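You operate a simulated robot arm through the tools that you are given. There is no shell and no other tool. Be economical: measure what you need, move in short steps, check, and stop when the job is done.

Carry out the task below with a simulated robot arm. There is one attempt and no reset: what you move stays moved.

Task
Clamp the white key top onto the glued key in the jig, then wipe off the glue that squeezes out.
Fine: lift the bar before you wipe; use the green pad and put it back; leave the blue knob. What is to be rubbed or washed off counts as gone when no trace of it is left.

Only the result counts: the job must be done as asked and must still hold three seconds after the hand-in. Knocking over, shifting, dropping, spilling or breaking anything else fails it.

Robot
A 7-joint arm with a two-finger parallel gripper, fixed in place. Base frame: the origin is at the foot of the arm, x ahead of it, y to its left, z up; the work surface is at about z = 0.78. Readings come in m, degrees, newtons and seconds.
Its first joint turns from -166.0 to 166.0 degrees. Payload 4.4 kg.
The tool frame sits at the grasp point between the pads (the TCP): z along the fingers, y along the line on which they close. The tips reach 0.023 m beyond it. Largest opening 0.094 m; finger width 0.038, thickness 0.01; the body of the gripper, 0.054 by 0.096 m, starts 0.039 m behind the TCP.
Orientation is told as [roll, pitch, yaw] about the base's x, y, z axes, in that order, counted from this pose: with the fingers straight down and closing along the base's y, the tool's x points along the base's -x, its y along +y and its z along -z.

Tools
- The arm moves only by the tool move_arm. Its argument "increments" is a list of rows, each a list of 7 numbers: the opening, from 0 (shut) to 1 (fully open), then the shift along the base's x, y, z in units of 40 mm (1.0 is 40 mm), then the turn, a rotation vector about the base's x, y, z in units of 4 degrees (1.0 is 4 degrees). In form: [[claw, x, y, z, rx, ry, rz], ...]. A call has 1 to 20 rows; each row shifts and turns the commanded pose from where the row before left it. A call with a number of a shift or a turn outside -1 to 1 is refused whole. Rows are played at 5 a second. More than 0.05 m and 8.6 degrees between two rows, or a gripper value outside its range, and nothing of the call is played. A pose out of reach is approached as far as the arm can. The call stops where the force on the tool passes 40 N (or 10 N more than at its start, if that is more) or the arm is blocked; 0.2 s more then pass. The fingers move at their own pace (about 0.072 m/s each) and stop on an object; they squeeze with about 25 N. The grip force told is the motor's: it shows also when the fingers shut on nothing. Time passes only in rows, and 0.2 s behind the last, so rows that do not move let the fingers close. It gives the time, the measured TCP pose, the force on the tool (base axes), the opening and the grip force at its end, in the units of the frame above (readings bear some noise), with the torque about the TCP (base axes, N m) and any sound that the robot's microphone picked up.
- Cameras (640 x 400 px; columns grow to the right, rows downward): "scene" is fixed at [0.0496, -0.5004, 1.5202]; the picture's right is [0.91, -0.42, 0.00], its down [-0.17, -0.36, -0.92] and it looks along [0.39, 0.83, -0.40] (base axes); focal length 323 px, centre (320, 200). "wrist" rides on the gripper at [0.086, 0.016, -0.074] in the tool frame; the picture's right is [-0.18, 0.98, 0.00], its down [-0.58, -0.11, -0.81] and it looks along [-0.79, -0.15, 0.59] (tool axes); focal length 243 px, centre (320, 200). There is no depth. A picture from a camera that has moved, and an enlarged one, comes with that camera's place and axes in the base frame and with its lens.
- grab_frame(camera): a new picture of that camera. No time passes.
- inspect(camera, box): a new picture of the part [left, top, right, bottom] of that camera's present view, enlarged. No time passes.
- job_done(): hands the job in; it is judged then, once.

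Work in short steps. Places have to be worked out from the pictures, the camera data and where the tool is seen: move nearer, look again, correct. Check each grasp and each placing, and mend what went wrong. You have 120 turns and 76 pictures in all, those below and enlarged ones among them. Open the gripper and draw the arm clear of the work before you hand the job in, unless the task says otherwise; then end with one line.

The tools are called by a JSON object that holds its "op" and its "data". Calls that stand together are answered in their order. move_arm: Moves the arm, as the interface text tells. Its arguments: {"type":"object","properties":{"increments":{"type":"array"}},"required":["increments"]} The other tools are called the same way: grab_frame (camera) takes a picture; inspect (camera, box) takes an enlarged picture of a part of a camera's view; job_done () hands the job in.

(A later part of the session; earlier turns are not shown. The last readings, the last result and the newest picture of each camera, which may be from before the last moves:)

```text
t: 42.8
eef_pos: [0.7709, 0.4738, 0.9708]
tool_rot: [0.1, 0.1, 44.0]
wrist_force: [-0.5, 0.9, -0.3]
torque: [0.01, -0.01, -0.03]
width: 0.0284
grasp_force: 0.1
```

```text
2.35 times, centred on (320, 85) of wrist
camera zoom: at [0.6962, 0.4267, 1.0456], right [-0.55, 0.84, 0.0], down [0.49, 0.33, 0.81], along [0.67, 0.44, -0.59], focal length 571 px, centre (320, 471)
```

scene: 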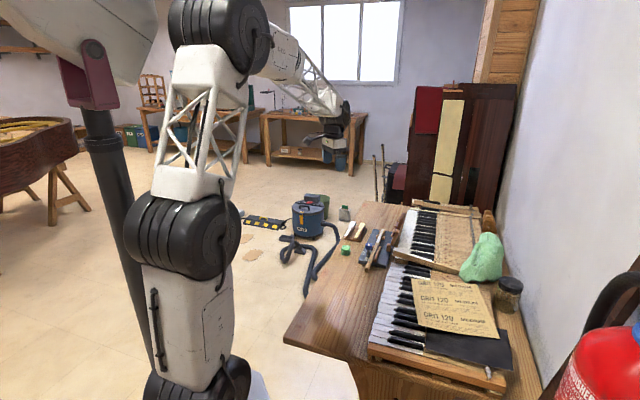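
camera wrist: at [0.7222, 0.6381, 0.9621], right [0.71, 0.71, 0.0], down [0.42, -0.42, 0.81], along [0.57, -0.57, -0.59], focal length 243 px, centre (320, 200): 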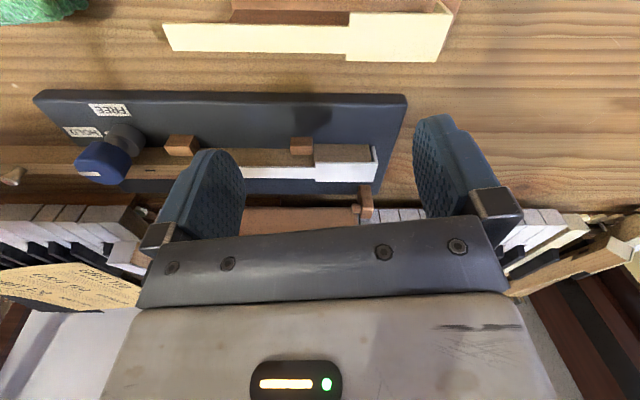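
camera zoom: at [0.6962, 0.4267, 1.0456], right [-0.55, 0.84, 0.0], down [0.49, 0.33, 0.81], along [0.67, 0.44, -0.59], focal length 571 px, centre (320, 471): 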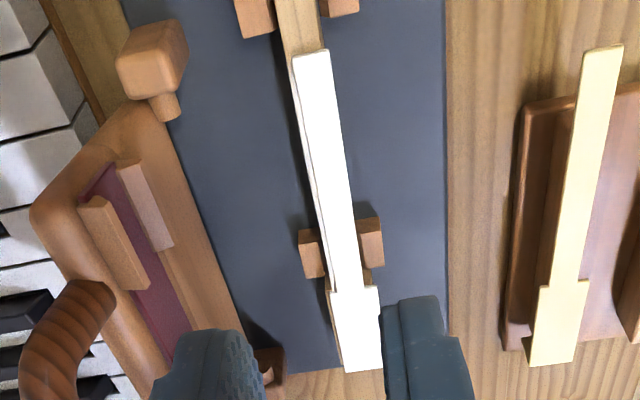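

The step now sits right behind the posts, but a strip of key shows at left; I zoom to measure that sideways error.

{"op": "inspect", "data": {"camera": "wrist", "box": [300, 15, 350, 165]}}

```text
2.67 times, centred on (325, 90) of wrist
camera zoom: at [0.6962, 0.4267, 1.0456], right [-0.55, 0.84, 0.0], down [0.49, 0.33, 0.81], along [0.67, 0.44, -0.59], focal length 647 px, centre (307, 493)
```

zoom: 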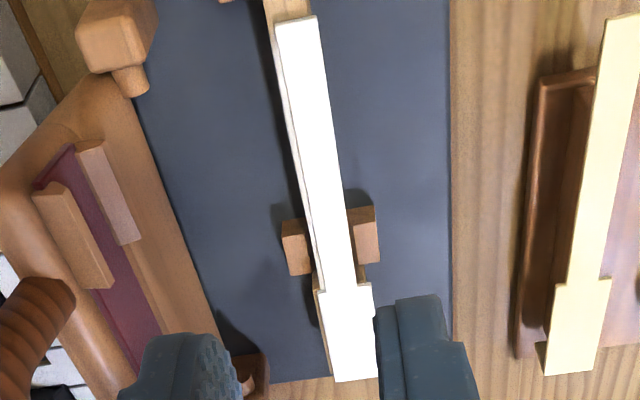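

The plate sits ~2 mm too far from the bar side. I regrip with the hand shifted ~1.8 mm toward the bar, which centres it, then check before releasing.

{"op": "move_arm", "data": {"increments": [[0.3, 0.031, -0.032, -1, 0, 0, 0], [0.3, 0, 0, -1, 0, 0, 0], [0.3, 0, 0, -0.9, 0, 0, 0], [0.3, 0, 0, -0.28, 0, 0, 0], [0.3, 0, 0, 0, 0, 0, 0], [0, 0, 0, 0, 0, 0, 0], [0, 0, 0, 0, 0, 0, 0], [0, 0, 0, 0, 0, 0, 0]]}}

{"op": "inspect", "data": {"camera": "wrist", "box": [260, 70, 380, 200]}}

```text
t: 44.6
eef_pos: [0.772, 0.4728, 0.8421]
tool_rot: [-0.1, 0.0, 44.1]
wrist_force: [-7.1, 13.9, -1.5]
torque: [0.39, 0.12, -0.17]
width: 0.0116
grasp_force: 25.3
```

```text
3.08 times, centred on (320, 135) of wrist
camera zoom: at [0.6974, 0.4242, 0.9177], right [-0.55, 0.83, 0.0], down [0.49, 0.33, 0.81], along [0.67, 0.44, -0.59], focal length 746 px, centre (320, 400)
```

zoom: 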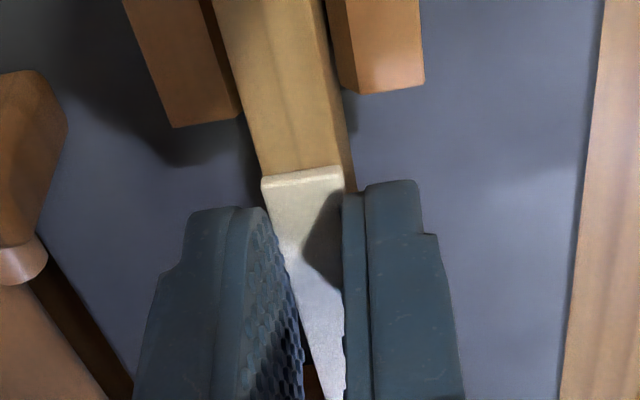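

The tips now lie against the key's own sides (11.6 mm), so plate and key are aligned. I relax the side load and release.

{"op": "move_arm", "data": {"increments": [[0, -0.026, 0.027, 0, 0, 0, 0], [0.3, 0, 0, 0, 0, 0, 0], [0.3, 0, 0, 0, 0, 0, 0], [0.3, 0, 0, 0.3, 0, 0, 0], [0.3, 0, 0, 0.8, 0, 0, 0], [0.3, 0, 0, 1, 0, 0, 0], [0.3, 0, 0, 1, 0, 0, 0], [0.3, 0, 0, 0, 0, 0, 0]]}}

{"op": "inspect", "data": {"camera": "wrist", "box": [190, 0, 400, 170]}}

```text
t: 46.4
eef_pos: [0.7695, 0.4723, 0.9667]
tool_rot: [0.0, 0.1, 43.9]
wrist_force: [-0.3, -0.2, 0.5]
torque: [-0.02, -0.02, 0.01]
width: 0.0281
grasp_force: 0.1
```

```text
2.35 times, centred on (295, 85) of wrist
camera zoom: at [0.6953, 0.4242, 1.0412], right [-0.55, 0.84, 0.0], down [0.49, 0.33, 0.81], along [0.67, 0.44, -0.59], focal length 571 px, centre (379, 471)
```

zoom: 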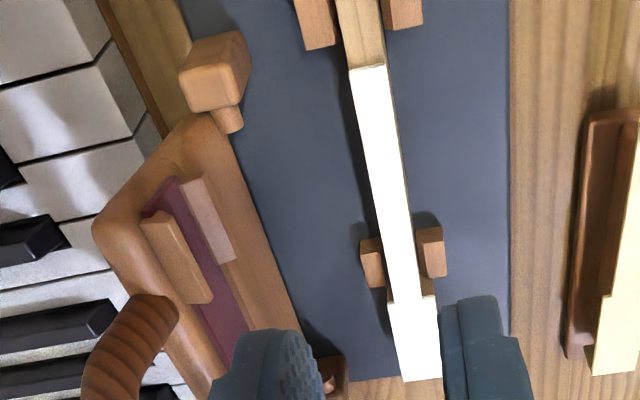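

Plate looks well placed. Now the bar: I move over toward its handle to measure it.

{"op": "move_arm", "data": {"increments": [[1, 0, 0, 0.8, 0, 0, 0], [1, 0.3, -0.4, 0.7, 0, 0, 0], [1, 0.4, -0.4, 0, 0, 0, 0], [1, 0.4, -0.4, 0, 0, 0, 0], [1, 0.3, -0.4, 0, 0, 0, 0], [1, 0, 0, 0, 0, 0, 0]]}}

{"op": "inspect", "data": {"camera": "wrist", "box": [210, 40, 430, 240]}}

{"op": "inspect", "data": {"camera": "scene", "box": [380, 195, 430, 255]}}

```text
t: 47.8
eef_pos: [0.8274, 0.4107, 1.0286]
tool_rot: [0.0, -0.1, 44.0]
wrist_force: [-0.2, 0.2, 0.4]
torque: [0.01, 0.02, 0.01]
width: 0.0941
grasp_force: 0.1
```

```text
2.00 times, centred on (320, 140) of wrist
camera zoom: at [0.7531, 0.362, 1.1033], right [-0.55, 0.84, 0.0], down [0.49, 0.33, 0.81], along [0.67, 0.44, -0.59], focal length 485 px, centre (320, 320)
```

zoom: 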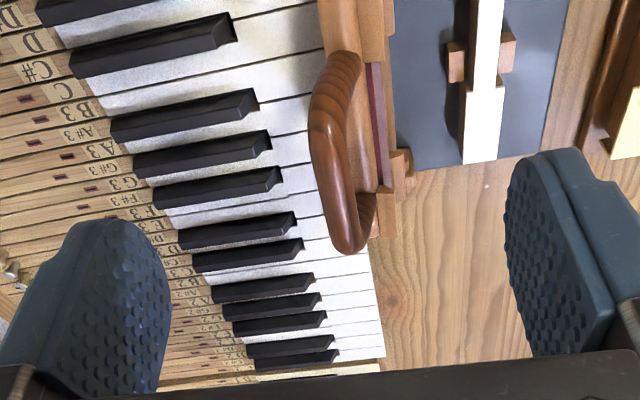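

```text
6.67 times, centred on (405, 225) of scene
camera zoom: at [0.0496, -0.5004, 1.5202], right [0.91, -0.42, 0.0], down [-0.17, -0.36, -0.92], along [0.39, 0.83, -0.4], focal length 2151 px, centre (-247, 33)
```

zoom: 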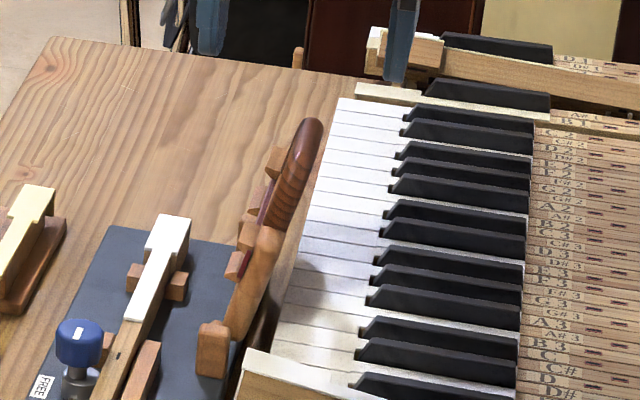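

By triangulation the handle is a D along the key direction, centred about (0.875, 0.451), z ≈ 0.90, and the hinge line lies ~5 cm beside the key at z ≈ 0.815; the bar leans ~20° past vertical. I'll cage the handle between half-open fingers and swing it over; first I go above it and check.

{"op": "move_arm", "data": {"increments": [[0.48, 0.5, 0.45, -0.2, 0, 0, 0], [0.48, 0.59, 0.48, -0.4, 0, 0, 0], [0.48, 0, 0, -0.3, 0, 0, 0], [0.48, 0, 0, 0, 0, 0, 0]]}}

{"op": "grab_frame", "data": {"camera": "wrist"}}

{"op": "inspect", "data": {"camera": "scene", "box": [370, 170, 450, 250]}}

```text
t: 48.8
eef_pos: [0.8702, 0.4478, 0.9906]
tool_rot: [0.0, 0.0, 44.1]
wrist_force: [0.4, -0.4, 0.0]
torque: [0.04, 0.01, 0.0]
width: 0.0451
grasp_force: 0.0
```

```text
32 pictures are left
camera wrist: at [0.7962, 0.4002, 1.0657], right [-0.55, 0.84, 0.0], down [0.49, 0.33, 0.81], along [0.67, 0.44, -0.59], focal length 243 px, centre (320, 200)
```

wrist: 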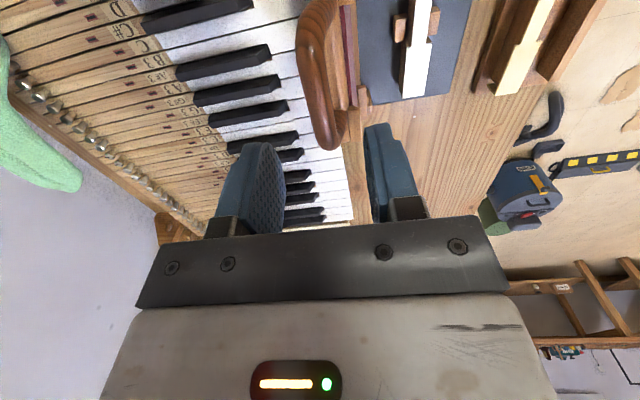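

```text
5.00 times, centred on (410, 210) of scene
camera zoom: at [0.0496, -0.5004, 1.5202], right [0.91, -0.42, 0.0], down [-0.17, -0.36, -0.92], along [0.39, 0.83, -0.4], focal length 1613 px, centre (-130, 150)
```

zoom: 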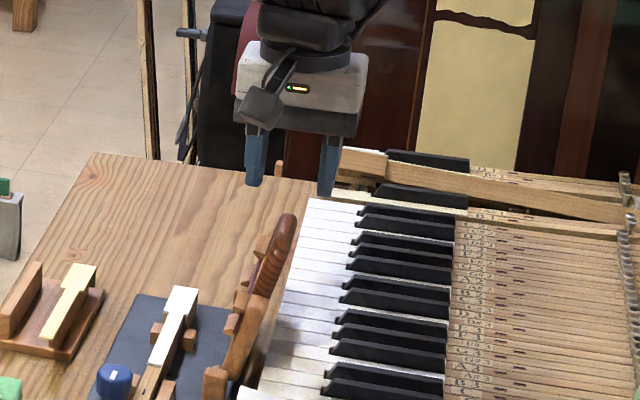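

Handle confirmed at about L-offset 4 mm from the tool axis. I shift and lower to straddle it.

{"op": "move_arm", "data": {"increments": [[0.48, 0.06, -0.06, -0.7, 0, 0, 0], [0.48, 0, 0, -0.7, 0, 0, 0], [0.48, 0, 0, -0.5, 0, 0, 0], [0.48, 0, 0, -0.15, 0, 0, 0], [0.48, 0, 0, 0, 0, 0, 0]]}}

{"op": "inspect", "data": {"camera": "wrist", "box": [220, 60, 420, 230]}}

{"op": "inspect", "data": {"camera": "scene", "box": [380, 180, 440, 250]}}

```text
t: 50.0
eef_pos: [0.8748, 0.4462, 0.9063]
tool_rot: [0.1, 0.1, 44.0]
wrist_force: [-1.5, 1.6, 0.4]
torque: [0.05, 0.07, 0.02]
width: 0.0458
grasp_force: 0.7
```

```text
2.35 times, centred on (320, 145) of wrist
camera zoom: at [0.8001, 0.3972, 0.9824], right [-0.55, 0.84, 0.0], down [0.49, 0.33, 0.81], along [0.67, 0.44, -0.59], focal length 571 px, centre (320, 329)
```

zoom: 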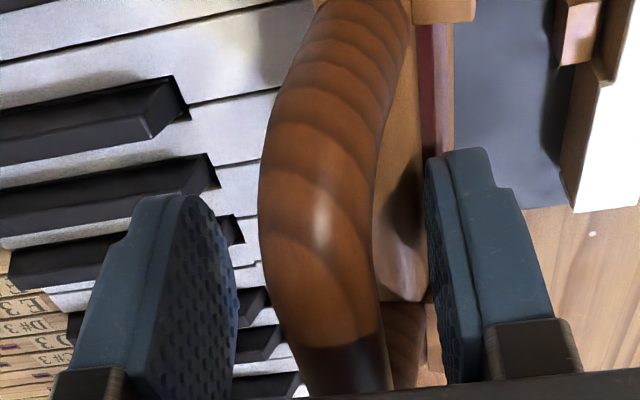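

```text
5.71 times, centred on (410, 215) of scene
camera zoom: at [0.0496, -0.5004, 1.5202], right [0.91, -0.42, 0.0], down [-0.17, -0.36, -0.92], along [0.39, 0.83, -0.4], focal length 1843 px, centre (-194, 114)
```

zoom: 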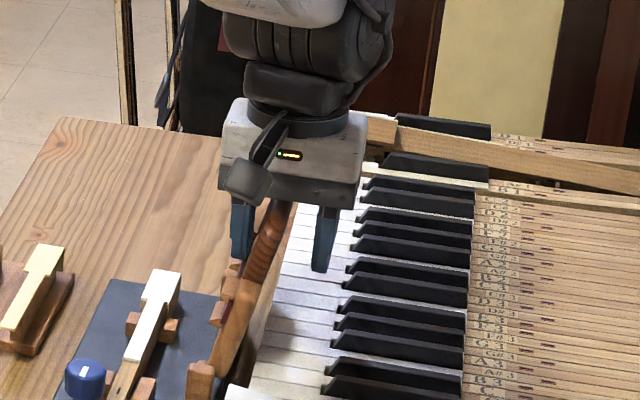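

The handle is straddled. I push it toward the key along the hinge arc, first to about vertical.

{"op": "move_arm", "data": {"increments": [[0.48, -0.208, 0.216, 0.07, 0, 0, 0], [0.48, -0.208, 0.216, 0.07, 0, 0, 0], [0.48, -0.208, 0.216, 0.05, 0, 0, 0], [0.48, -0.208, 0.216, 0.03, 0, 0, 0], [0.48, -0.17, 0.18, 0, 0, 0, 0], [0.48, 0, 0, 0, 0, 0, 0]]}}

{"op": "inspect", "data": {"camera": "wrist", "box": [220, 40, 420, 230]}}

{"op": "inspect", "data": {"camera": "scene", "box": [370, 180, 430, 250]}}

```text
t: 51.4
eef_pos: [0.8325, 0.4861, 0.9195]
tool_rot: [-0.1, -0.1, 44.0]
wrist_force: [2.6, -0.1, 16.0]
torque: [-0.49, -0.14, 0.12]
width: 0.0458
grasp_force: 0.6
```

```text
2.11 times, centred on (320, 135) of wrist
camera zoom: at [0.7584, 0.438, 0.9939], right [-0.55, 0.83, 0.0], down [0.49, 0.32, 0.81], along [0.67, 0.44, -0.59], focal length 511 px, centre (320, 337)
```

zoom: 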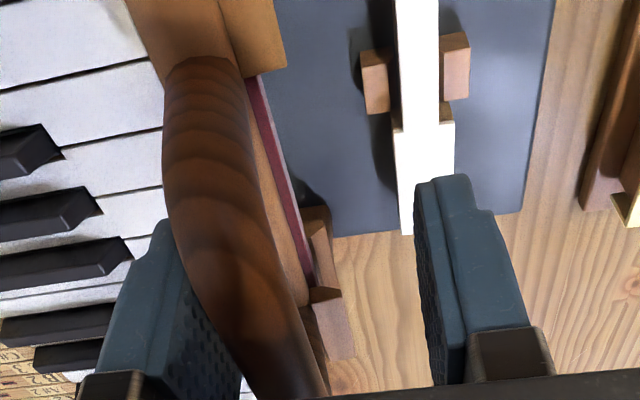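

```text
5.71 times, centred on (400, 215) of scene
camera zoom: at [0.0496, -0.5004, 1.5202], right [0.91, -0.42, 0.0], down [-0.17, -0.36, -0.92], along [0.39, 0.83, -0.4], focal length 1843 px, centre (-137, 114)
```

zoom: 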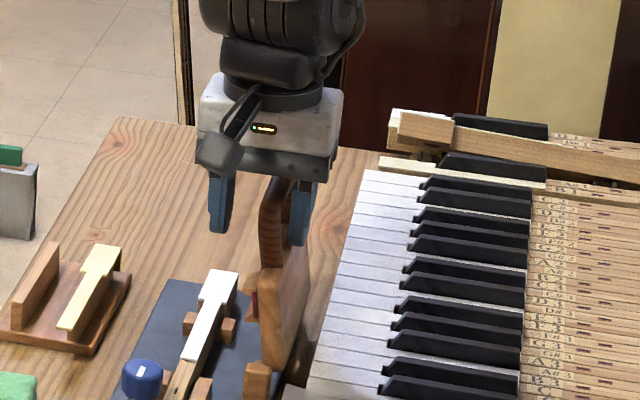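

The bar is about upright and the tip bears on something (16 N up). I raise 1.2 cm and continue over the top in small steps.

{"op": "move_arm", "data": {"increments": [[0.48, 0, 0, 0.3, 0, 0, 0], [0.48, -0.17, 0.18, 0, 0, 0, 0], [0.48, -0.17, 0.18, 0, 0, 0, 0], [0.48, 0, 0, 0, 0, 0, 0]]}}

{"op": "inspect", "data": {"camera": "scene", "box": [370, 180, 430, 250]}}

```text
t: 52.4
eef_pos: [0.819, 0.5006, 0.9312]
tool_rot: [0.0, 0.0, 44.0]
wrist_force: [-0.9, -0.6, 0.2]
torque: [0.01, 0.02, 0.03]
width: 0.0453
grasp_force: 0.2
```

```text
5.71 times, centred on (400, 215) of scene
camera zoom: at [0.0496, -0.5004, 1.5202], right [0.91, -0.42, 0.0], down [-0.17, -0.36, -0.92], along [0.39, 0.83, -0.4], focal length 1843 px, centre (-137, 114)
```

zoom: 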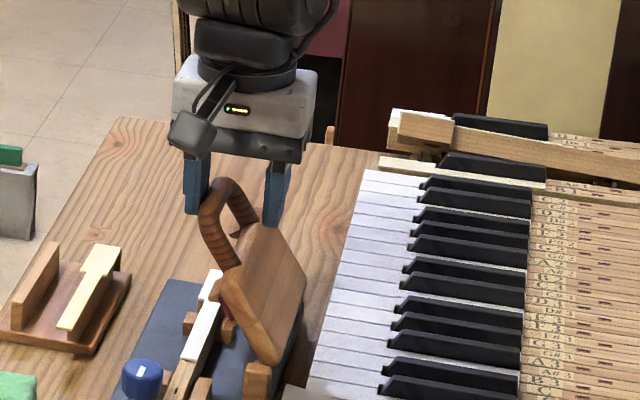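

The bar is past vertical and leans caged against the outer finger. I lower it along the arc.

{"op": "move_arm", "data": {"increments": [[0.48, -0.13, 0.135, -0.12, 0, 0, 0], [0.48, -0.13, 0.135, -0.12, 0, 0, 0], [0.48, -0.18, 0.187, -0.3, 0, 0, 0], [0.48, -0.07, 0.07, -0.16, 0, 0, 0], [0.48, -0.07, 0.07, -0.16, 0, 0, 0], [0.48, 0, 0, 0, 0, 0, 0]]}}

{"op": "inspect", "data": {"camera": "scene", "box": [360, 180, 430, 260]}}

```text
t: 53.8
eef_pos: [0.7955, 0.5246, 0.8955]
tool_rot: [0.1, 0.0, 43.9]
wrist_force: [-2.0, 8.8, 11.1]
torque: [-0.37, -0.1, 0.16]
width: 0.0505
grasp_force: 6.5
```

```text
5.00 times, centred on (395, 220) of scene
camera zoom: at [0.0496, -0.5004, 1.5202], right [0.91, -0.42, 0.0], down [-0.17, -0.36, -0.92], along [0.39, 0.83, -0.4], focal length 1613 px, centre (-55, 100)
```

zoom: 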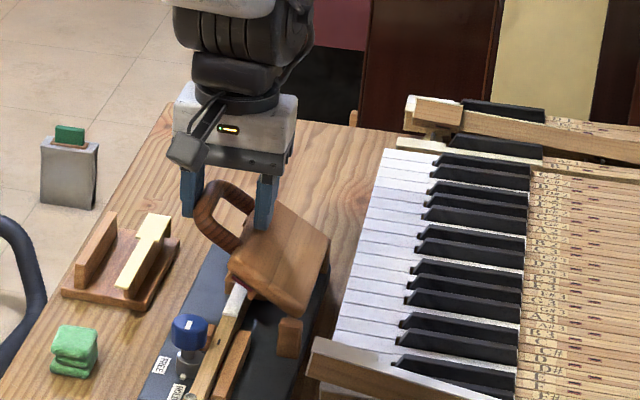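

The inner fingertip rests on the bar face. I ease up 1 cm, then move outward a little so the bar keeps turning down against the outer finger.

{"op": "move_arm", "data": {"increments": [[0.48, 0, 0, 0.25, 0, 0, 0], [0.48, -0.1, 0.104, 0.0, 0, 0, 0], [0.48, -0.1, 0.104, 0, 0, 0, 0], [0.48, -0.1, 0.104, -0.1, 0, 0, 0], [0.48, 0, 0, 0, 0, 0, 0]]}}

{"op": "inspect", "data": {"camera": "scene", "box": [360, 180, 430, 260]}}

```text
t: 55.0
eef_pos: [0.7835, 0.5388, 0.8994]
tool_rot: [0.0, 0.0, 44.0]
wrist_force: [-0.1, 0.2, 0.9]
torque: [0.01, -0.01, 0.0]
width: 0.0451
grasp_force: 0.1
```

```text
5.00 times, centred on (395, 220) of scene
camera zoom: at [0.0496, -0.5004, 1.5202], right [0.91, -0.42, 0.0], down [-0.17, -0.36, -0.92], along [0.39, 0.83, -0.4], focal length 1613 px, centre (-55, 100)
```

zoom: 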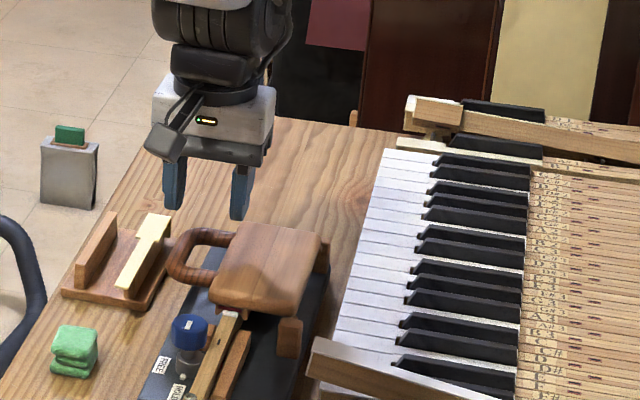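

The bar has swung down over the key. I close the fingers, rise a little over the bar and look before pressing.

{"op": "move_arm", "data": {"increments": [[0, 0, 0, 0.9, 0, 0, 0], [0, 0.2, -0.2, 0.6, 0, 0, 0], [0, 0.25, -0.25, 0, 0, 0, 0], [0, 0.25, -0.25, 0, 0, 0, 0], [0, 0, 0, 0, 0, 0, 0]]}}

{"op": "grab_frame", "data": {"camera": "wrist"}}

```text
t: 56.2
eef_pos: [0.8124, 0.5105, 0.9633]
tool_rot: [0.1, 0.0, 44.0]
wrist_force: [-0.4, 0.3, -0.1]
torque: [-0.01, -0.01, 0.01]
width: 0.0001
grasp_force: 25.0
```

```text
23 pictures are left
camera wrist: at [0.7382, 0.4628, 1.0384], right [-0.55, 0.83, 0.0], down [0.49, 0.33, 0.81], along [0.67, 0.44, -0.59], focal length 243 px, centre (320, 200)
```

wrist: 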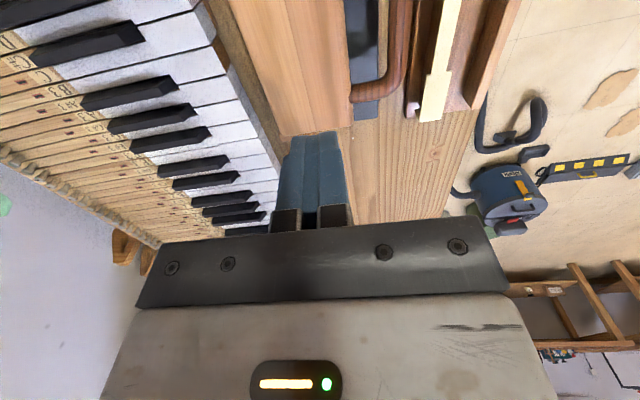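

The tool axis meets the bar above the key. I press down on the bar in small steps until firm force builds up.

{"op": "move_arm", "data": {"increments": [[0, 0, 0, -0.9, 0, 0, 0], [0, 0, 0, -0.6, 0, 0, 0], [0, 0, 0, -0.1, 0, 0, 0], [0, 0, 0, -0.1, 0, 0, 0], [0, 0, 0, -0.1, 0, 0, 0], [0, 0, 0, -0.1, 0, 0, 0], [0, 0, 0, -0.1, 0, 0, 0], [0, 0, 0, -0.1, 0, 0, 0], [0, 0, 0, -0.1, 0, 0, 0], [0, 0, 0, -0.1, 0, 0, 0]]}}

```text
t: 58.4
eef_pos: [0.8126, 0.5103, 0.8689]
tool_rot: [0.0, 0.0, 44.0]
wrist_force: [0.4, -0.5, 0.0]
torque: [0.01, 0.03, 0.0]
width: 0.0
grasp_force: 25.4
```

No contact yet (tips at 0.846). I continue down.

{"op": "move_arm", "data": {"increments": [[0, 0, 0, -0.08, 0, 0, 0], [0, 0, 0, -0.08, 0, 0, 0], [0, 0, 0, -0.08, 0, 0, 0], [0, 0, 0, -0.08, 0, 0, 0], [0, 0, 0, -0.08, 0, 0, 0], [0, 0, 0, -0.08, 0, 0, 0]]}}

```text
t: 59.2
eef_pos: [0.8132, 0.5105, 0.8647]
tool_rot: [-0.1, -0.3, 44.0]
wrist_force: [-1.7, -2.6, 9.9]
torque: [-0.22, 0.14, 0.11]
width: 0.0
grasp_force: 25.1
stopped in row 3: the force on the tool passed its limit at 46 N (the readings are from after the stop); the commanded pose is now the measured one
```

Contact with the bar's top at z ≈ 0.842. I build up to ~30 N gently and hold for a few seconds.

{"op": "move_arm", "data": {"increments": [[0, 0, 0, -0.02, 0, 0, 0], [0, 0, 0, -0.02, 0, 0, 0], [0, 0, 0, -0.02, 0, 0, 0], [0, 0, 0, 0, 0, 0, 0], [0, 0, 0, 0, 0, 0, 0]]}}

```text
t: 60.2
eef_pos: [0.813, 0.5106, 0.8656]
tool_rot: [-0.2, -0.4, 44.0]
wrist_force: [-1.9, -2.9, 9.4]
torque: [-0.21, 0.23, 0.05]
width: 0.0
grasp_force: 24.9
stopped in row 5: the force on the tool passed its limit at 41 N (the readings are from after the stop); the commanded pose is now the measured one
```

{"op": "move_arm", "data": {"increments": [[0, 0, 0, -0.02, 0, 0, 0], [0, 0, 0, -0.015, 0, 0, 0], [0, 0, 0, 0, 0, 0, 0], [0, 0, 0, 0, 0, 0, 0], [0, 0, 0, 0, 0, 0, 0], [0, 0, 0, 0, 0, 0, 0], [0, 0, 0, 0, 0, 0, 0], [0, 0, 0, 0, 0, 0, 0], [0, 0, 0, 0, 0, 0, 0], [0, 0, 0, 0, 0, 0, 0], [0, 0, 0, 0, 0, 0, 0], [0, 0, 0, 0, 0, 0, 0], [0, 0, 0, 0, 0, 0, 0], [0, 0, 0, 0, 0, 0, 0], [0, 0, 0, 0, 0, 0, 0]]}}

{"op": "inspect", "data": {"camera": "scene", "box": [360, 190, 430, 260]}}

```text
t: 61.2
eef_pos: [0.8147, 0.511, 0.8651]
tool_rot: [-0.1, -0.5, 44.0]
wrist_force: [-2.3, -2.1, 9.3]
torque: [-0.18, 0.14, 0.06]
width: 0.0001
grasp_force: 25.2
stopped in row 4: the force on the tool passed its limit at 41 N (the readings are from after the stop); the commanded pose is now the measured one
```

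```text
5.71 times, centred on (395, 225) of scene
camera zoom: at [0.0496, -0.5004, 1.5202], right [0.91, -0.42, 0.0], down [-0.17, -0.36, -0.92], along [0.39, 0.83, -0.4], focal length 1843 px, centre (-109, 57)
```

zoom: 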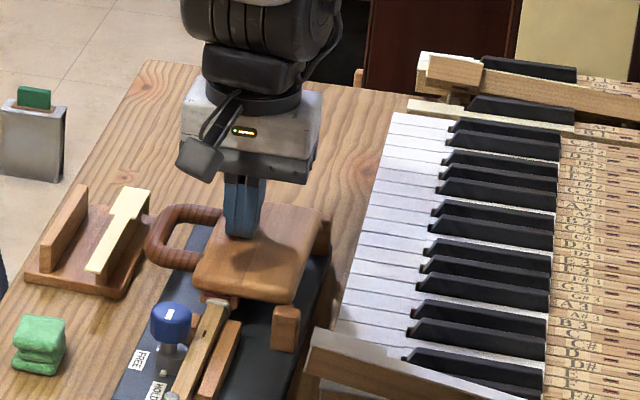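

Pressing works; I make one lighter hold of about two seconds.

{"op": "move_arm", "data": {"increments": [[0, 0, 0, -0.022, 0, 0, 0], [0, 0, 0, 0, 0, 0, 0], [0, 0, 0, 0, 0, 0, 0], [0, 0, 0, 0, 0, 0, 0], [0, 0, 0, 0, 0, 0, 0], [0, 0, 0, 0, 0, 0, 0], [0, 0, 0, 0, 0, 0, 0], [0, 0, 0, 0, 0, 0, 0], [0, 0, 0, 0, 0, 0, 0], [0, 0, 0, 0, 0, 0, 0]]}}

```text
t: 63.4
eef_pos: [0.8143, 0.5115, 0.8649]
tool_rot: [-0.1, -0.6, 44.1]
wrist_force: [10.3, -5.2, 35.7]
torque: [-0.66, 0.18, 0.19]
width: 0.0
grasp_force: 24.7
```

Held at ~35 N. Now I rise and move above the handle loop, to grip and lift it.

{"op": "move_arm", "data": {"increments": [[0, 0, 0, 0.8, 0, 0, 0], [0.48, -0.27, 0.25, 0.8, 0, 0, 0], [0.48, -0.4, 0.375, 0, 0, 0, 0], [0.48, -0.4, 0.375, 0, 0, 0, 0], [0.48, 0, 0, 0, 0, 0, 0]]}}

{"op": "inspect", "data": {"camera": "wrist", "box": [220, 20, 420, 220]}}

```text
t: 64.6
eef_pos: [0.7692, 0.553, 0.9276]
tool_rot: [0.0, -0.5, 44.0]
wrist_force: [0.3, -0.4, 0.4]
torque: [0.0, 0.0, -0.02]
width: 0.0451
grasp_force: 0.1
```

```text
2.00 times, centred on (320, 120) of wrist
camera zoom: at [0.6947, 0.5037, 1.0021], right [-0.55, 0.83, 0.0], down [0.49, 0.32, 0.81], along [0.68, 0.45, -0.58], focal length 485 px, centre (320, 360)
```

zoom: 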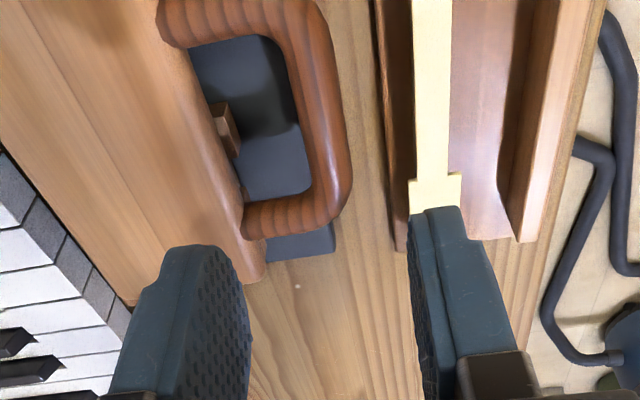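

The tube of the loop is ~2.6 mm outward of the tool axis and I'm ~12 mm too far toward its far bend. I correct, narrow the opening to 36 mm and lower around the tube.

{"op": "move_arm", "data": {"increments": [[0.38, -0.25, -0.17, 0, 0, 0.1, 0], [0.38, 0, 0, -0.6, 0, 0, 0], [0.38, 0, 0, -0.6, 0, 0, 0], [0.38, 0, 0, -0.4, 0, 0, 0], [0.38, 0, 0, -0.2, 0, 0, 0], [0.38, 0, 0, 0, 0, 0, 0]]}}

{"op": "inspect", "data": {"camera": "wrist", "box": [220, 40, 420, 220]}}

```text
t: 66.0
eef_pos: [0.76, 0.5459, 0.8568]
tool_rot: [0.2, -0.1, 44.0]
wrist_force: [0.0, 0.2, -0.2]
torque: [0.01, -0.01, 0.0]
width: 0.0355
grasp_force: 0.1
```

```text
2.22 times, centred on (320, 130) of wrist
camera zoom: at [0.6868, 0.4971, 0.9318], right [-0.55, 0.83, 0.0], down [0.49, 0.32, 0.81], along [0.67, 0.45, -0.59], focal length 539 px, centre (320, 356)
```

zoom: 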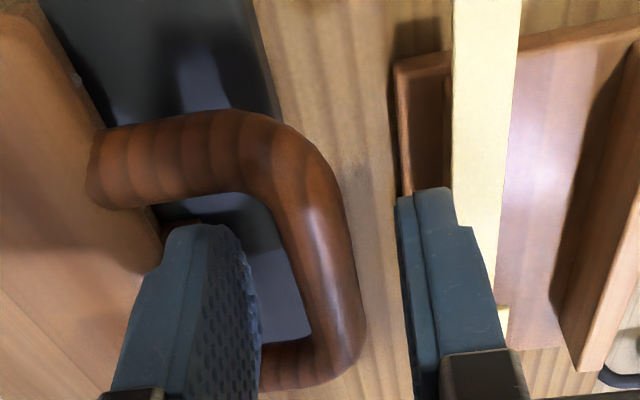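

The fingers straddle the tube with one inside the loop. I close.

{"op": "move_arm", "data": {"increments": [[0, 0, 0, 0, 0, 0, 0], [0, 0, 0, 0, 0, 0, 0], [0, 0, 0, 0, 0, 0, 0]]}}

```text
t: 66.8
eef_pos: [0.7604, 0.5447, 0.8578]
tool_rot: [0.3, -0.2, 44.0]
wrist_force: [24.4, -8.0, 1.9]
torque: [-0.39, -0.54, 1.03]
width: 0.0201
grasp_force: 25.0
```

Gripped (20 mm tube) with some side load. I relieve it and begin lifting along the hinge arc, rolling the hand with the bar.

{"op": "move_arm", "data": {"increments": [[0, 0.04, -0.02, 0, 0, 0, 0], [0, 0.0625, -0.065, 0.167, 0.72, 0.69, 0], [0, 0.0695, -0.072, 0.162, 0.72, 0.69, 0], [0, 0.078, -0.081, 0.152, 0.72, 0.69, 0], [0, 0, 0, 0, 0, 0, 0]]}}

```text
t: 68.0
eef_pos: [0.7722, 0.5346, 0.8748]
tool_rot: [12.2, -0.2, 43.9]
wrist_force: [-0.2, 0.1, 0.2]
torque: [-0.04, 0.0, -0.01]
width: 0.0
grasp_force: 24.7
```

The fingers slipped off the tube (width 0). I look at where the bar is.

{"op": "inspect", "data": {"camera": "scene", "box": [360, 190, 430, 260]}}

```text
5.71 times, centred on (395, 225) of scene
camera zoom: at [0.0496, -0.5004, 1.5202], right [0.91, -0.42, 0.0], down [-0.17, -0.36, -0.92], along [0.39, 0.83, -0.4], focal length 1843 px, centre (-109, 57)
```

zoom: 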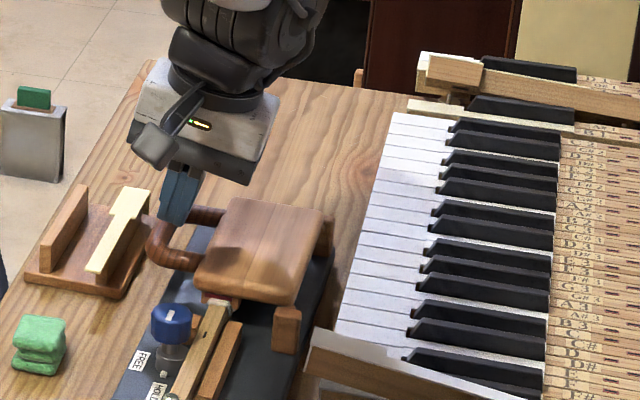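

The bar is still down; the grip was too high on the tube. I rise, level the hand, and go down deeper, ~2.5 mm nearer the bar side.

{"op": "move_arm", "data": {"increments": [[0, 0, 0, 0.75, 0, 0, 0], [0.36, -0.085, 0.07, 0, -0.72, -0.69, 0], [0.36, -0.085, 0.07, 0, -0.72, -0.69, 0], [0.36, -0.085, 0.06, 0, -0.72, -0.69, 0], [0.36, 0, 0, -0.5, -0.02, 0.03, 0], [0.36, 0, 0, -0.5, 0, 0, 0], [0.36, 0, 0, -0.4, 0, 0, 0], [0.36, 0, 0, -0.27, 0, 0, 0], [0.36, 0, 0, 0, 0, 0, 0]]}}

```text
t: 70.0
eef_pos: [0.7614, 0.5439, 0.8358]
tool_rot: [0.2, -0.1, 44.0]
wrist_force: [7.3, 7.2, 8.7]
torque: [-0.27, -0.07, 0.26]
width: 0.0341
grasp_force: 0.1
```

A light contact pushes the hand along +K (the loop's near leg). I shift 4 mm forward and check the force.

{"op": "move_arm", "data": {"increments": [[0.36, 0, 0, 0.1, 0, 0, 0], [0.36, 0.09, 0.087, 0, 0, 0, 0], [0.36, 0, 0, -0.1, 0, 0, 0], [0.36, 0, 0, 0, 0, 0, 0]]}}

```text
t: 71.0
eef_pos: [0.7647, 0.5465, 0.8367]
tool_rot: [0.3, 0.1, 43.9]
wrist_force: [-0.4, 0.4, 1.0]
torque: [0.0, -0.01, 0.02]
width: 0.0339
grasp_force: 0.1
```

Clear now. I close on the tube at this depth.

{"op": "move_arm", "data": {"increments": [[0, 0, 0, 0, 0, 0, 0], [0, 0, 0, 0, 0, 0, 0], [0, 0, 0, 0, 0, 0, 0]]}}

```text
t: 71.8
eef_pos: [0.765, 0.5457, 0.8383]
tool_rot: [0.2, -0.1, 44.0]
wrist_force: [16.6, -7.7, 0.6]
torque: [-0.06, -0.09, 1.09]
width: 0.0172
grasp_force: 25.3
```

Gripped at 17 mm, deeper this time. I relieve the side load and lift four small arc steps.

{"op": "move_arm", "data": {"increments": [[0, 0.04, -0.035, 0, 0, 0, 0.1], [0, 0.043, -0.045, 0.168, 0.72, 0.69, 0], [0, 0.052, -0.054, 0.163, 0.72, 0.69, 0], [0, 0.059, -0.061, 0.158, 0.72, 0.69, 0], [0, 0.068, -0.07, 0.152, 0.72, 0.69, 0], [0, 0, 0, 0, 0, 0, 0]]}}

```text
t: 73.2
eef_pos: [0.7739, 0.533, 0.8617]
tool_rot: [16.2, -0.3, 44.3]
wrist_force: [-6.6, 14.0, 5.0]
torque: [0.14, -0.14, -0.18]
width: 0.016
grasp_force: 24.3
```

Holding this time. I continue up the arc, slightly less inward.

{"op": "move_arm", "data": {"increments": [[0, 0.04, -0.042, 0.15, 0.72, 0.69, 0], [0, 0.075, -0.078, 0.14, 0.72, 0.69, 0], [0, 0.083, -0.086, 0.135, 0.72, 0.69, 0], [0, 0.09, -0.093, 0.125, 0.72, 0.69, 0], [0, 0, 0, 0, 0, 0, 0]]}}

```text
t: 74.4
eef_pos: [0.7869, 0.5234, 0.887]
tool_rot: [32.1, -0.4, 44.4]
wrist_force: [-11.7, 20.8, 15.3]
torque: [-0.07, 0.06, -1.0]
width: 0.0158
grasp_force: 25.4
```

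Force is radially outward (my arc is a bit tight). I widen by 3 mm and continue.

{"op": "move_arm", "data": {"increments": [[0, 0.05, -0.052, 0.17, 0.72, 0.69, 0], [0, 0.1, -0.104, 0.115, 0.72, 0.69, 0], [0, 0.11, -0.114, 0.1, 0.72, 0.69, 0], [0, 0.115, -0.119, 0.09, 0.72, 0.69, 0], [0, 0, 0, 0, 0, 0, 0]]}}

{"op": "inspect", "data": {"camera": "scene", "box": [360, 180, 430, 260]}}

```text
t: 75.1
eef_pos: [0.7946, 0.515, 0.8986]
tool_rot: [42.5, -0.4, 44.2]
wrist_force: [-12.0, 0.1, 7.5]
torque: [-0.24, 0.28, -0.86]
width: 0.0156
grasp_force: 25.1
stopped in row 3: the force on the tool passed its limit at 49 N (the readings are from after the stop); the commanded pose is now the measured one
```

```text
5.00 times, centred on (395, 220) of scene
camera zoom: at [0.0496, -0.5004, 1.5202], right [0.91, -0.42, 0.0], down [-0.17, -0.36, -0.92], along [0.39, 0.83, -0.4], focal length 1613 px, centre (-55, 100)
```

zoom: 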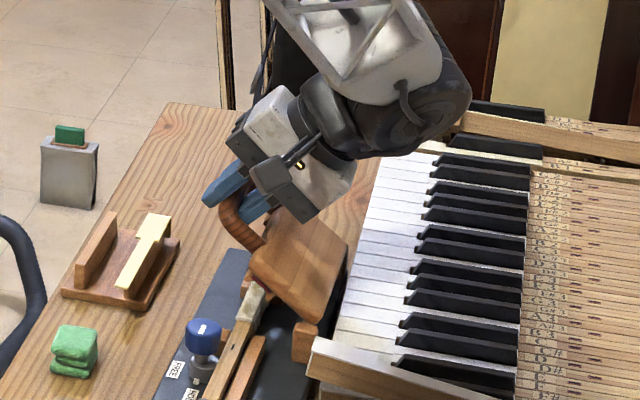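

The bar is about 50–60° up and firmly held. I continue tangentially without further rolling, letting the tube turn in the grip.

{"op": "move_arm", "data": {"increments": [[0, 0.06, -0.06, 0.14, 0.2, 0.2, 0], [0, 0.09, -0.09, 0.1, 0.2, 0.2, 0], [0, 0.1, -0.1, 0.1, 0.2, 0.2, 0], [0, 0.1, -0.1, 0.09, 0.2, 0.2, 0], [0, 0, 0, 0, 0, 0, 0]]}}

```text
t: 76.3
eef_pos: [0.8091, 0.501, 0.9157]
tool_rot: [46.9, -0.3, 44.1]
wrist_force: [-1.2, -1.6, 0.7]
torque: [-0.51, 0.49, -0.51]
width: 0.0154
grasp_force: 24.9
```

Low forces; bar at ~72°. I carry on over the top.

{"op": "move_arm", "data": {"increments": [[0, 0.13, -0.135, 0.06, 0.25, 0.25, 0], [0, 0.14, -0.145, 0.04, 0.25, 0.25, 0], [0, 0.14, -0.145, 0.02, 0.25, 0.25, 0], [0, 0.14, -0.145, 0, 0.25, 0.25, 0], [0, 0.14, -0.145, 0, 0.25, 0.25, 0], [0, 0, 0, 0, 0, 0, 0]]}}

{"op": "inspect", "data": {"camera": "scene", "box": [360, 180, 430, 260]}}

```text
t: 77.0
eef_pos: [0.8211, 0.4889, 0.925]
tool_rot: [50.0, -0.6, 44.3]
wrist_force: [-8.4, -2.7, 7.2]
torque: [-0.41, 0.46, -0.76]
width: 0.0159
grasp_force: 24.7
stopped in row 3: the force on the tool passed its limit at 45 N (the readings are from after the stop); the commanded pose is now the measured one
```

```text
5.00 times, centred on (395, 220) of scene
camera zoom: at [0.0496, -0.5004, 1.5202], right [0.91, -0.42, 0.0], down [-0.17, -0.36, -0.92], along [0.39, 0.83, -0.4], focal length 1613 px, centre (-55, 100)
```

zoom: 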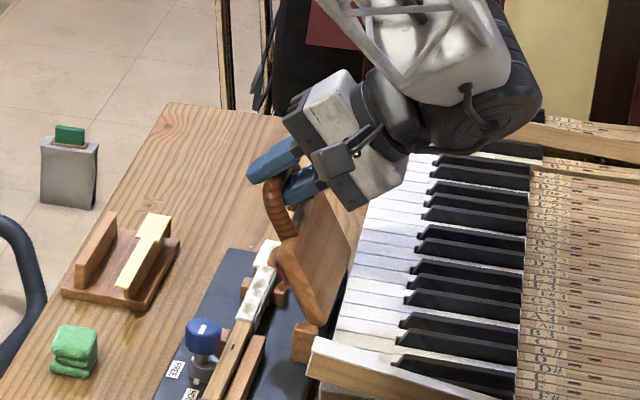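

The plate stayed on the key and glue shows on it. Bar is near vertical; I continue with gentler steps.

{"op": "move_arm", "data": {"increments": [[0, 0.05, -0.05, 0.1, 0, 0, 0], [0, 0.08, -0.08, 0.06, 0.2, 0.2, 0], [0, 0.08, -0.08, 0.05, 0.2, 0.2, 0], [0, 0.08, -0.08, 0.04, 0.2, 0.2, 0], [0, 0.08, -0.08, 0.03, 0.2, 0.2, 0], [0, 0.08, -0.08, 0.02, 0.2, 0.2, 0], [0, 0, 0, 0, 0, 0, 0]]}}

```text
t: 78.6
eef_pos: [0.8379, 0.4715, 0.9379]
tool_rot: [55.6, -0.4, 44.2]
wrist_force: [0.3, -2.9, -16.2]
torque: [0.22, -0.34, 0.13]
width: 0.0155
grasp_force: 25.0
```

Bar at about vertical now (force pulls down, I'm slightly high). I continue over and begin descending.

{"op": "move_arm", "data": {"increments": [[0, 0.08, -0.08, -0.06, 0, 0, 0], [0, 0.1, -0.1, -0.03, 0.2, 0.2, 0], [0, 0.1, -0.1, -0.04, 0.2, 0.2, 0], [0, 0.1, -0.1, -0.05, 0.2, 0.2, 0], [0, 0.1, -0.1, -0.06, 0.2, 0.2, 0], [0, 0, 0, 0, 0, 0, 0]]}}

```text
t: 80.0
eef_pos: [0.8586, 0.4515, 0.9294]
tool_rot: [60.1, -0.5, 44.1]
wrist_force: [6.8, -0.3, 29.2]
torque: [0.17, -0.21, 0.18]
width: 0.0156
grasp_force: 24.7
```

{"op": "move_arm", "data": {"increments": [[0, 0.05, -0.05, 0.08, 0, 0, 0], [0, 0.08, -0.08, -0.01, 0, 0, 0], [0, 0.08, -0.08, -0.03, 0, 0, 0], [0, 0, 0, 0, 0, 0, 0]]}}

{"op": "inspect", "data": {"camera": "scene", "box": [360, 180, 430, 260]}}

```text
t: 81.0
eef_pos: [0.8674, 0.4426, 0.9267]
tool_rot: [60.2, -0.1, 44.2]
wrist_force: [-5.4, 2.6, -18.7]
torque: [0.34, -0.23, -0.11]
width: 0.0158
grasp_force: 25.0
```

```text
5.00 times, centred on (395, 220) of scene
camera zoom: at [0.0496, -0.5004, 1.5202], right [0.91, -0.42, 0.0], down [-0.17, -0.36, -0.92], along [0.39, 0.83, -0.4], focal length 1613 px, centre (-55, 100)
```

zoom: 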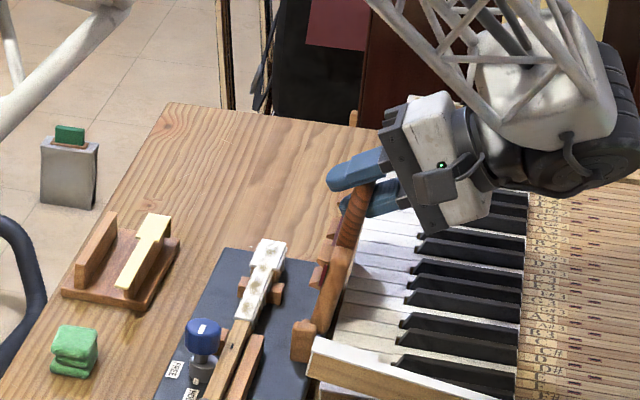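

The bar is back in its open rest. I open and withdraw along the tool's own axis, then rise.

{"op": "move_arm", "data": {"increments": [[0.4, 0, 0, 0, 0, 0, 0], [0.5, 0, 0, 0, 0, 0, 0], [0.5, 0.15, -0.156, 0.125, 0, 0, 0], [0.5, 0.15, -0.156, 0.125, 0, 0, 0], [0.5, 0.15, -0.156, 0.125, 0, 0, 0], [0.5, 0.15, -0.156, 0.125, 0, 0, 0], [0.5, 0.1, -0.1, 0.3, 0, 0, 0], [0.5, 0, 0, 0, 0, 0, 0]]}}

```text
t: 82.8
eef_pos: [0.8971, 0.4146, 0.9611]
tool_rot: [60.2, -0.3, 44.2]
wrist_force: [0.3, -0.3, 0.0]
torque: [0.05, 0.02, -0.06]
width: 0.0473
grasp_force: 0.1
```

Free. I rise, unroll, and move to the viewing pose over the key.

{"op": "move_arm", "data": {"increments": [[0.5, 0, 0, 0.9, 0, 0, 0], [0.5, 0, 0, 0.9, 0, 0, 0], [0.5, -0.2, 0.1, 0.2, -0.72, -0.69, 0], [0.5, -0.2, 0.1, 0, -0.72, -0.69, 0], [0.5, -0.2, 0.1, 0, -0.72, -0.69, 0], [0.5, -0.2, 0.1, 0, -0.72, -0.69, 0], [0.5, -0.2, 0.1, 0, -0.72, -0.69, 0], [0.5, -0.2, 0.1, 0, -0.72, -0.69, 0], [0.5, -0.22, 0.1, 0, -0.72, -0.69, 0], [0.5, -0.22, 0.1, 0, -0.72, -0.69, 0], [0.5, -0.22, 0.1, 0, -0.72, -0.69, 0], [0.5, -0.22, 0.1, 0, -0.72, -0.69, 0], [1, -0.22, 0.12, 0, -0.72, -0.69, 0], [1, -0.22, 0.12, 0, -0.72, -0.69, 0], [1, -0.22, 0.12, 0, -0.72, -0.69, 0], [1, -0.22, 0.11, 0, -0.72, -0.69, 0], [1, -0.21, 0.1, 0, -0.72, -0.69, 0], [1, 0, 0, -0.9, 0, 0, 0], [1, 0, 0, -0.6, 0, 0, 0], [1, 0, 0, 0, 0, 0, 0]]}}

{"op": "inspect", "data": {"camera": "wrist", "box": [240, 0, 400, 180]}}

```text
t: 87.0
eef_pos: [0.7692, 0.4782, 0.9801]
tool_rot: [0.2, 0.2, 44.3]
wrist_force: [0.5, -0.7, 0.0]
torque: [-0.02, -0.04, 0.01]
width: 0.0939
grasp_force: 0.1
```

```text
2.22 times, centred on (320, 90) of wrist
camera zoom: at [0.6963, 0.4288, 1.0551], right [-0.55, 0.83, 0.01], down [0.5, 0.33, 0.8], along [0.67, 0.45, -0.59], focal length 539 px, centre (320, 444)
```

zoom: 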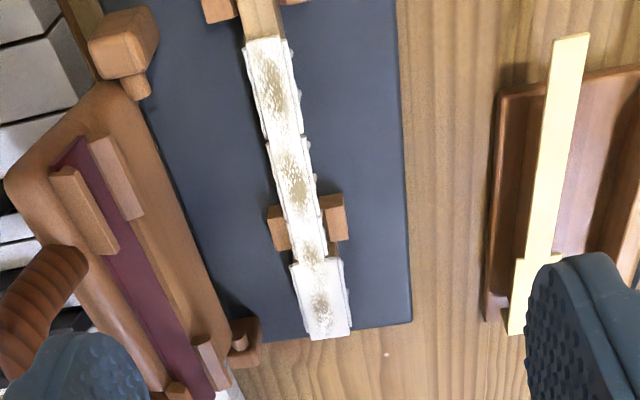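

Glue smears lie on the top face with beads along both edges. Next I fetch the green pad: move above it at (0.63, 0.504) and look.

{"op": "move_arm", "data": {"increments": [[1, -0.87, 0.16, 0, 0, 0, 0], [1, -0.87, 0.16, 0, 0, 0, 0], [1, -0.87, 0.16, -0.4, 0, 0, 0], [1, -0.87, 0.16, -0.8, 0, 0, 0], [1, 0, 0, 0, 0, 0, 0]]}}

{"op": "inspect", "data": {"camera": "wrist", "box": [220, 0, 420, 180]}}

```text
t: 88.2
eef_pos: [0.6278, 0.5056, 0.9314]
tool_rot: [0.3, 0.1, 44.4]
wrist_force: [0.5, 0.4, -0.1]
torque: [0.0, 0.02, -0.05]
width: 0.0942
grasp_force: 0.0
```

```text
2.22 times, centred on (320, 90) of wrist
camera zoom: at [0.5548, 0.457, 1.0064], right [-0.55, 0.83, 0.01], down [0.5, 0.33, 0.8], along [0.67, 0.45, -0.59], focal length 539 px, centre (320, 444)
```

zoom: 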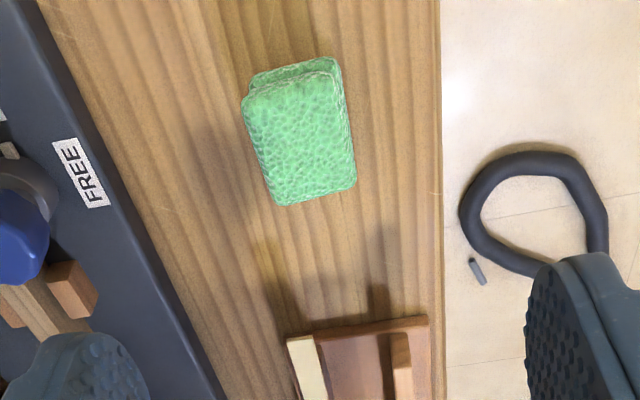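

The pad is ~3 cm wide, roughly along the key direction (+4°), centred about (0.630, 0.4995), top near 0.81. I align and lower around it.

{"op": "move_arm", "data": {"increments": [[0.65, 0.06, -0.15, -0.6, 0, 0, 0.9], [0.65, 0, 0, -0.8, 0, 0, 0], [0.65, 0, 0, -0.8, 0, 0, 0], [0.65, 0, 0, -0.4, 0, 0, 0], [0.65, 0, 0, -0.3, 0, 0, 0], [0.65, 0, 0, 0, 0, 0, 0]]}}

{"op": "inspect", "data": {"camera": "wrist", "box": [220, 50, 420, 230]}}

```text
t: 89.6
eef_pos: [0.6323, 0.4975, 0.8152]
tool_rot: [0.3, 0.1, 47.9]
wrist_force: [-0.3, 0.1, 0.2]
torque: [-0.01, 0.01, 0.01]
width: 0.0611
grasp_force: 0.0
```

```text
2.22 times, centred on (320, 140) of wrist
camera zoom: at [0.5613, 0.4441, 0.8904], right [-0.61, 0.8, 0.01], down [0.48, 0.36, 0.8], along [0.64, 0.49, -0.59], focal length 539 px, centre (320, 333)
```

zoom: 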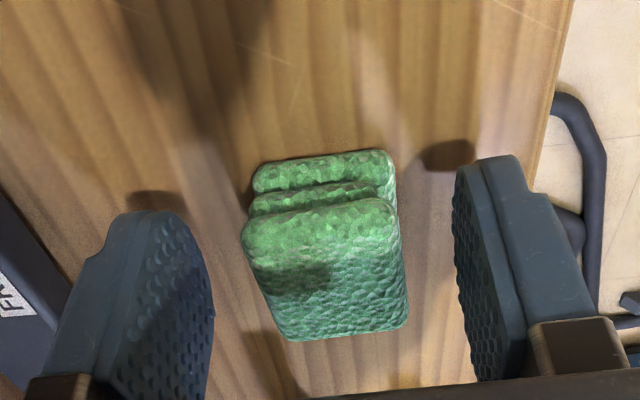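

Pad is between the fingers. I close.

{"op": "move_arm", "data": {"increments": [[0, 0, 0, 0, 0, 0, 0], [0, 0, 0, 0, 0, 0, 0], [0, 0, 0, 0, 0, 0, 0], [0, 0, 0, 0, 0, 0, 0]]}}

{"op": "move_arm", "data": {"increments": [[0, 0, 0, 0.3, 0, 0, 0], [0, 0, 0, 0.8, 0, 0, 0], [0, 0, 0, 0.9, 0, 0, 0], [0, 0, 0, 0.9, 0, 0, 0], [0, 0, 0, 0, 0, 0, 0]]}}

{"op": "inspect", "data": {"camera": "scene", "box": [330, 180, 410, 260]}}

```text
t: 90.6
eef_pos: [0.6311, 0.4969, 0.816]
tool_rot: [0.3, 0.1, 47.9]
wrist_force: [-0.1, 0.0, 1.2]
torque: [0.02, -0.01, 0.03]
width: 0.0327
grasp_force: 25.3
```

```text
t: 91.8
eef_pos: [0.6329, 0.4977, 0.934]
tool_rot: [0.3, 0.1, 47.9]
wrist_force: [0.6, 0.7, 0.2]
torque: [-0.04, -0.03, 0.03]
width: 0.0324
grasp_force: 25.2
```

```text
5.00 times, centred on (370, 220) of scene
camera zoom: at [0.0496, -0.5004, 1.5202], right [0.91, -0.42, 0.0], down [-0.17, -0.36, -0.92], along [0.39, 0.83, -0.4], focal length 1613 px, centre (70, 100)
```

zoom: 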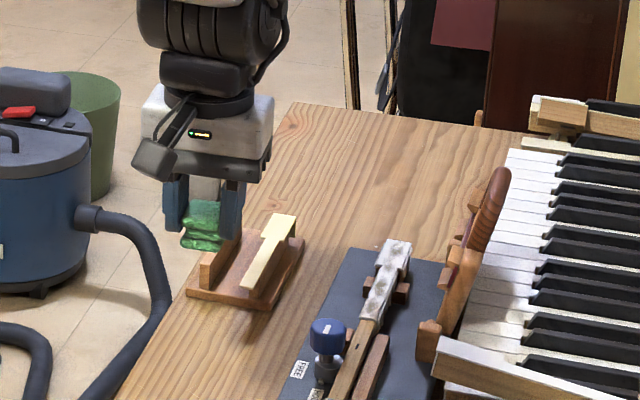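

Pad is held with its lower part protruding. Comparing views, the jig slid ~1 cm toward the piano while I lifted the bar; the plate is now centred at about L = −0.206 in key coordinates, and I'll set the jig back after wiping. I move the pad above the plate's head and test reach.

{"op": "move_arm", "data": {"increments": [[0, 0.7, 0.08, 0.1, 0, 0, -0.2], [0, 0.9, 0.1, 0, 0, 0, -0.2], [0, 0.9, 0.1, 0, 0, 0, -0.2], [0, 0.9, 0.1, 0, 0, 0, -0.2], [0, 0.9, 0.1, 0, 0, 0, -0.2], [0, 0.85, 0.1, -0.3, 0, 0, 0], [0, 0, 0, 0, 0, 0, 0], [0, 0, 0, 0, 0, 0, 0]]}}

{"op": "grab_frame", "data": {"camera": "wrist"}}

```text
t: 93.6
eef_pos: [0.837, 0.5235, 0.9229]
tool_rot: [0.2, 0.1, 43.9]
wrist_force: [-0.4, -0.4, 0.8]
torque: [-0.01, 0.0, -0.01]
width: 0.0327
grasp_force: 25.0
```

```text
11 pictures are left
camera wrist: at [0.7627, 0.4756, 0.998], right [-0.55, 0.84, 0.01], down [0.5, 0.32, 0.8], along [0.67, 0.44, -0.59], focal length 243 px, centre (320, 200)
```

wrist: 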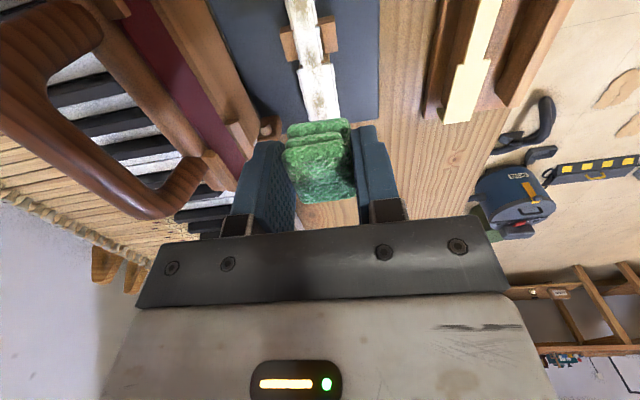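

Plate head end is at K ≈ 1.000, L ≈ −0.2067. I test moving 17 mm farther out at hover height to cover the head's end.

{"op": "move_arm", "data": {"increments": [[0, 0.18, 0.14, -0.3, 0, 0, 0], [0, 0.16, 0.12, -0.3, 0, 0, 0], [0, 0, 0, -0.3, 0, 0, 0], [0, 0, 0, 0, 0, 0, 0]]}}

```text
t: 94.6
eef_pos: [0.8515, 0.5331, 0.8879]
tool_rot: [0.3, 0.1, 43.9]
wrist_force: [-0.4, 0.9, 1.3]
torque: [-0.02, -0.03, -0.01]
width: 0.0327
grasp_force: 25.4
```

Reach is fine (K = 0.983). I lower until the pad touches.

{"op": "move_arm", "data": {"increments": [[0, 0, 0, -0.25, 0, 0, 0], [0, 0, 0, -0.15, 0, 0, 0], [0, 0, 0, -0.08, 0, 0, 0], [0, 0, 0, -0.06, 0, 0, 0], [0, 0, 0, -0.06, 0, 0, 0], [0, 0, 0, 0, 0, 0, 0]]}}

```text
t: 96.0
eef_pos: [0.8512, 0.532, 0.8639]
tool_rot: [0.2, 0.1, 43.9]
wrist_force: [0.8, 0.4, -0.4]
torque: [0.02, -0.03, 0.0]
width: 0.0323
grasp_force: 24.9
```

{"op": "move_arm", "data": {"increments": [[0, 0, 0, -0.04, 0, 0, 0], [0, 0, 0, -0.04, 0, 0, 0], [0, 0, 0, 0, 0, 0, 0]]}}

```text
t: 96.8
eef_pos: [0.8508, 0.5311, 0.8611]
tool_rot: [0.3, 0.1, 43.9]
wrist_force: [0.1, -0.1, 0.0]
torque: [-0.03, 0.01, 0.03]
width: 0.0325
grasp_force: 25.0
```

No touch yet; a bit lower.

{"op": "move_arm", "data": {"increments": [[0, 0, 0, -0.04, 0, 0, 0], [0, 0, 0, -0.04, 0, 0, 0], [0, 0, 0, 0, 0, 0, 0]]}}

```text
t: 97.6
eef_pos: [0.8503, 0.531, 0.8588]
tool_rot: [0.3, 0.1, 43.9]
wrist_force: [-0.1, -0.9, -0.2]
torque: [-0.02, 0.01, 0.02]
width: 0.0326
grasp_force: 24.9
```

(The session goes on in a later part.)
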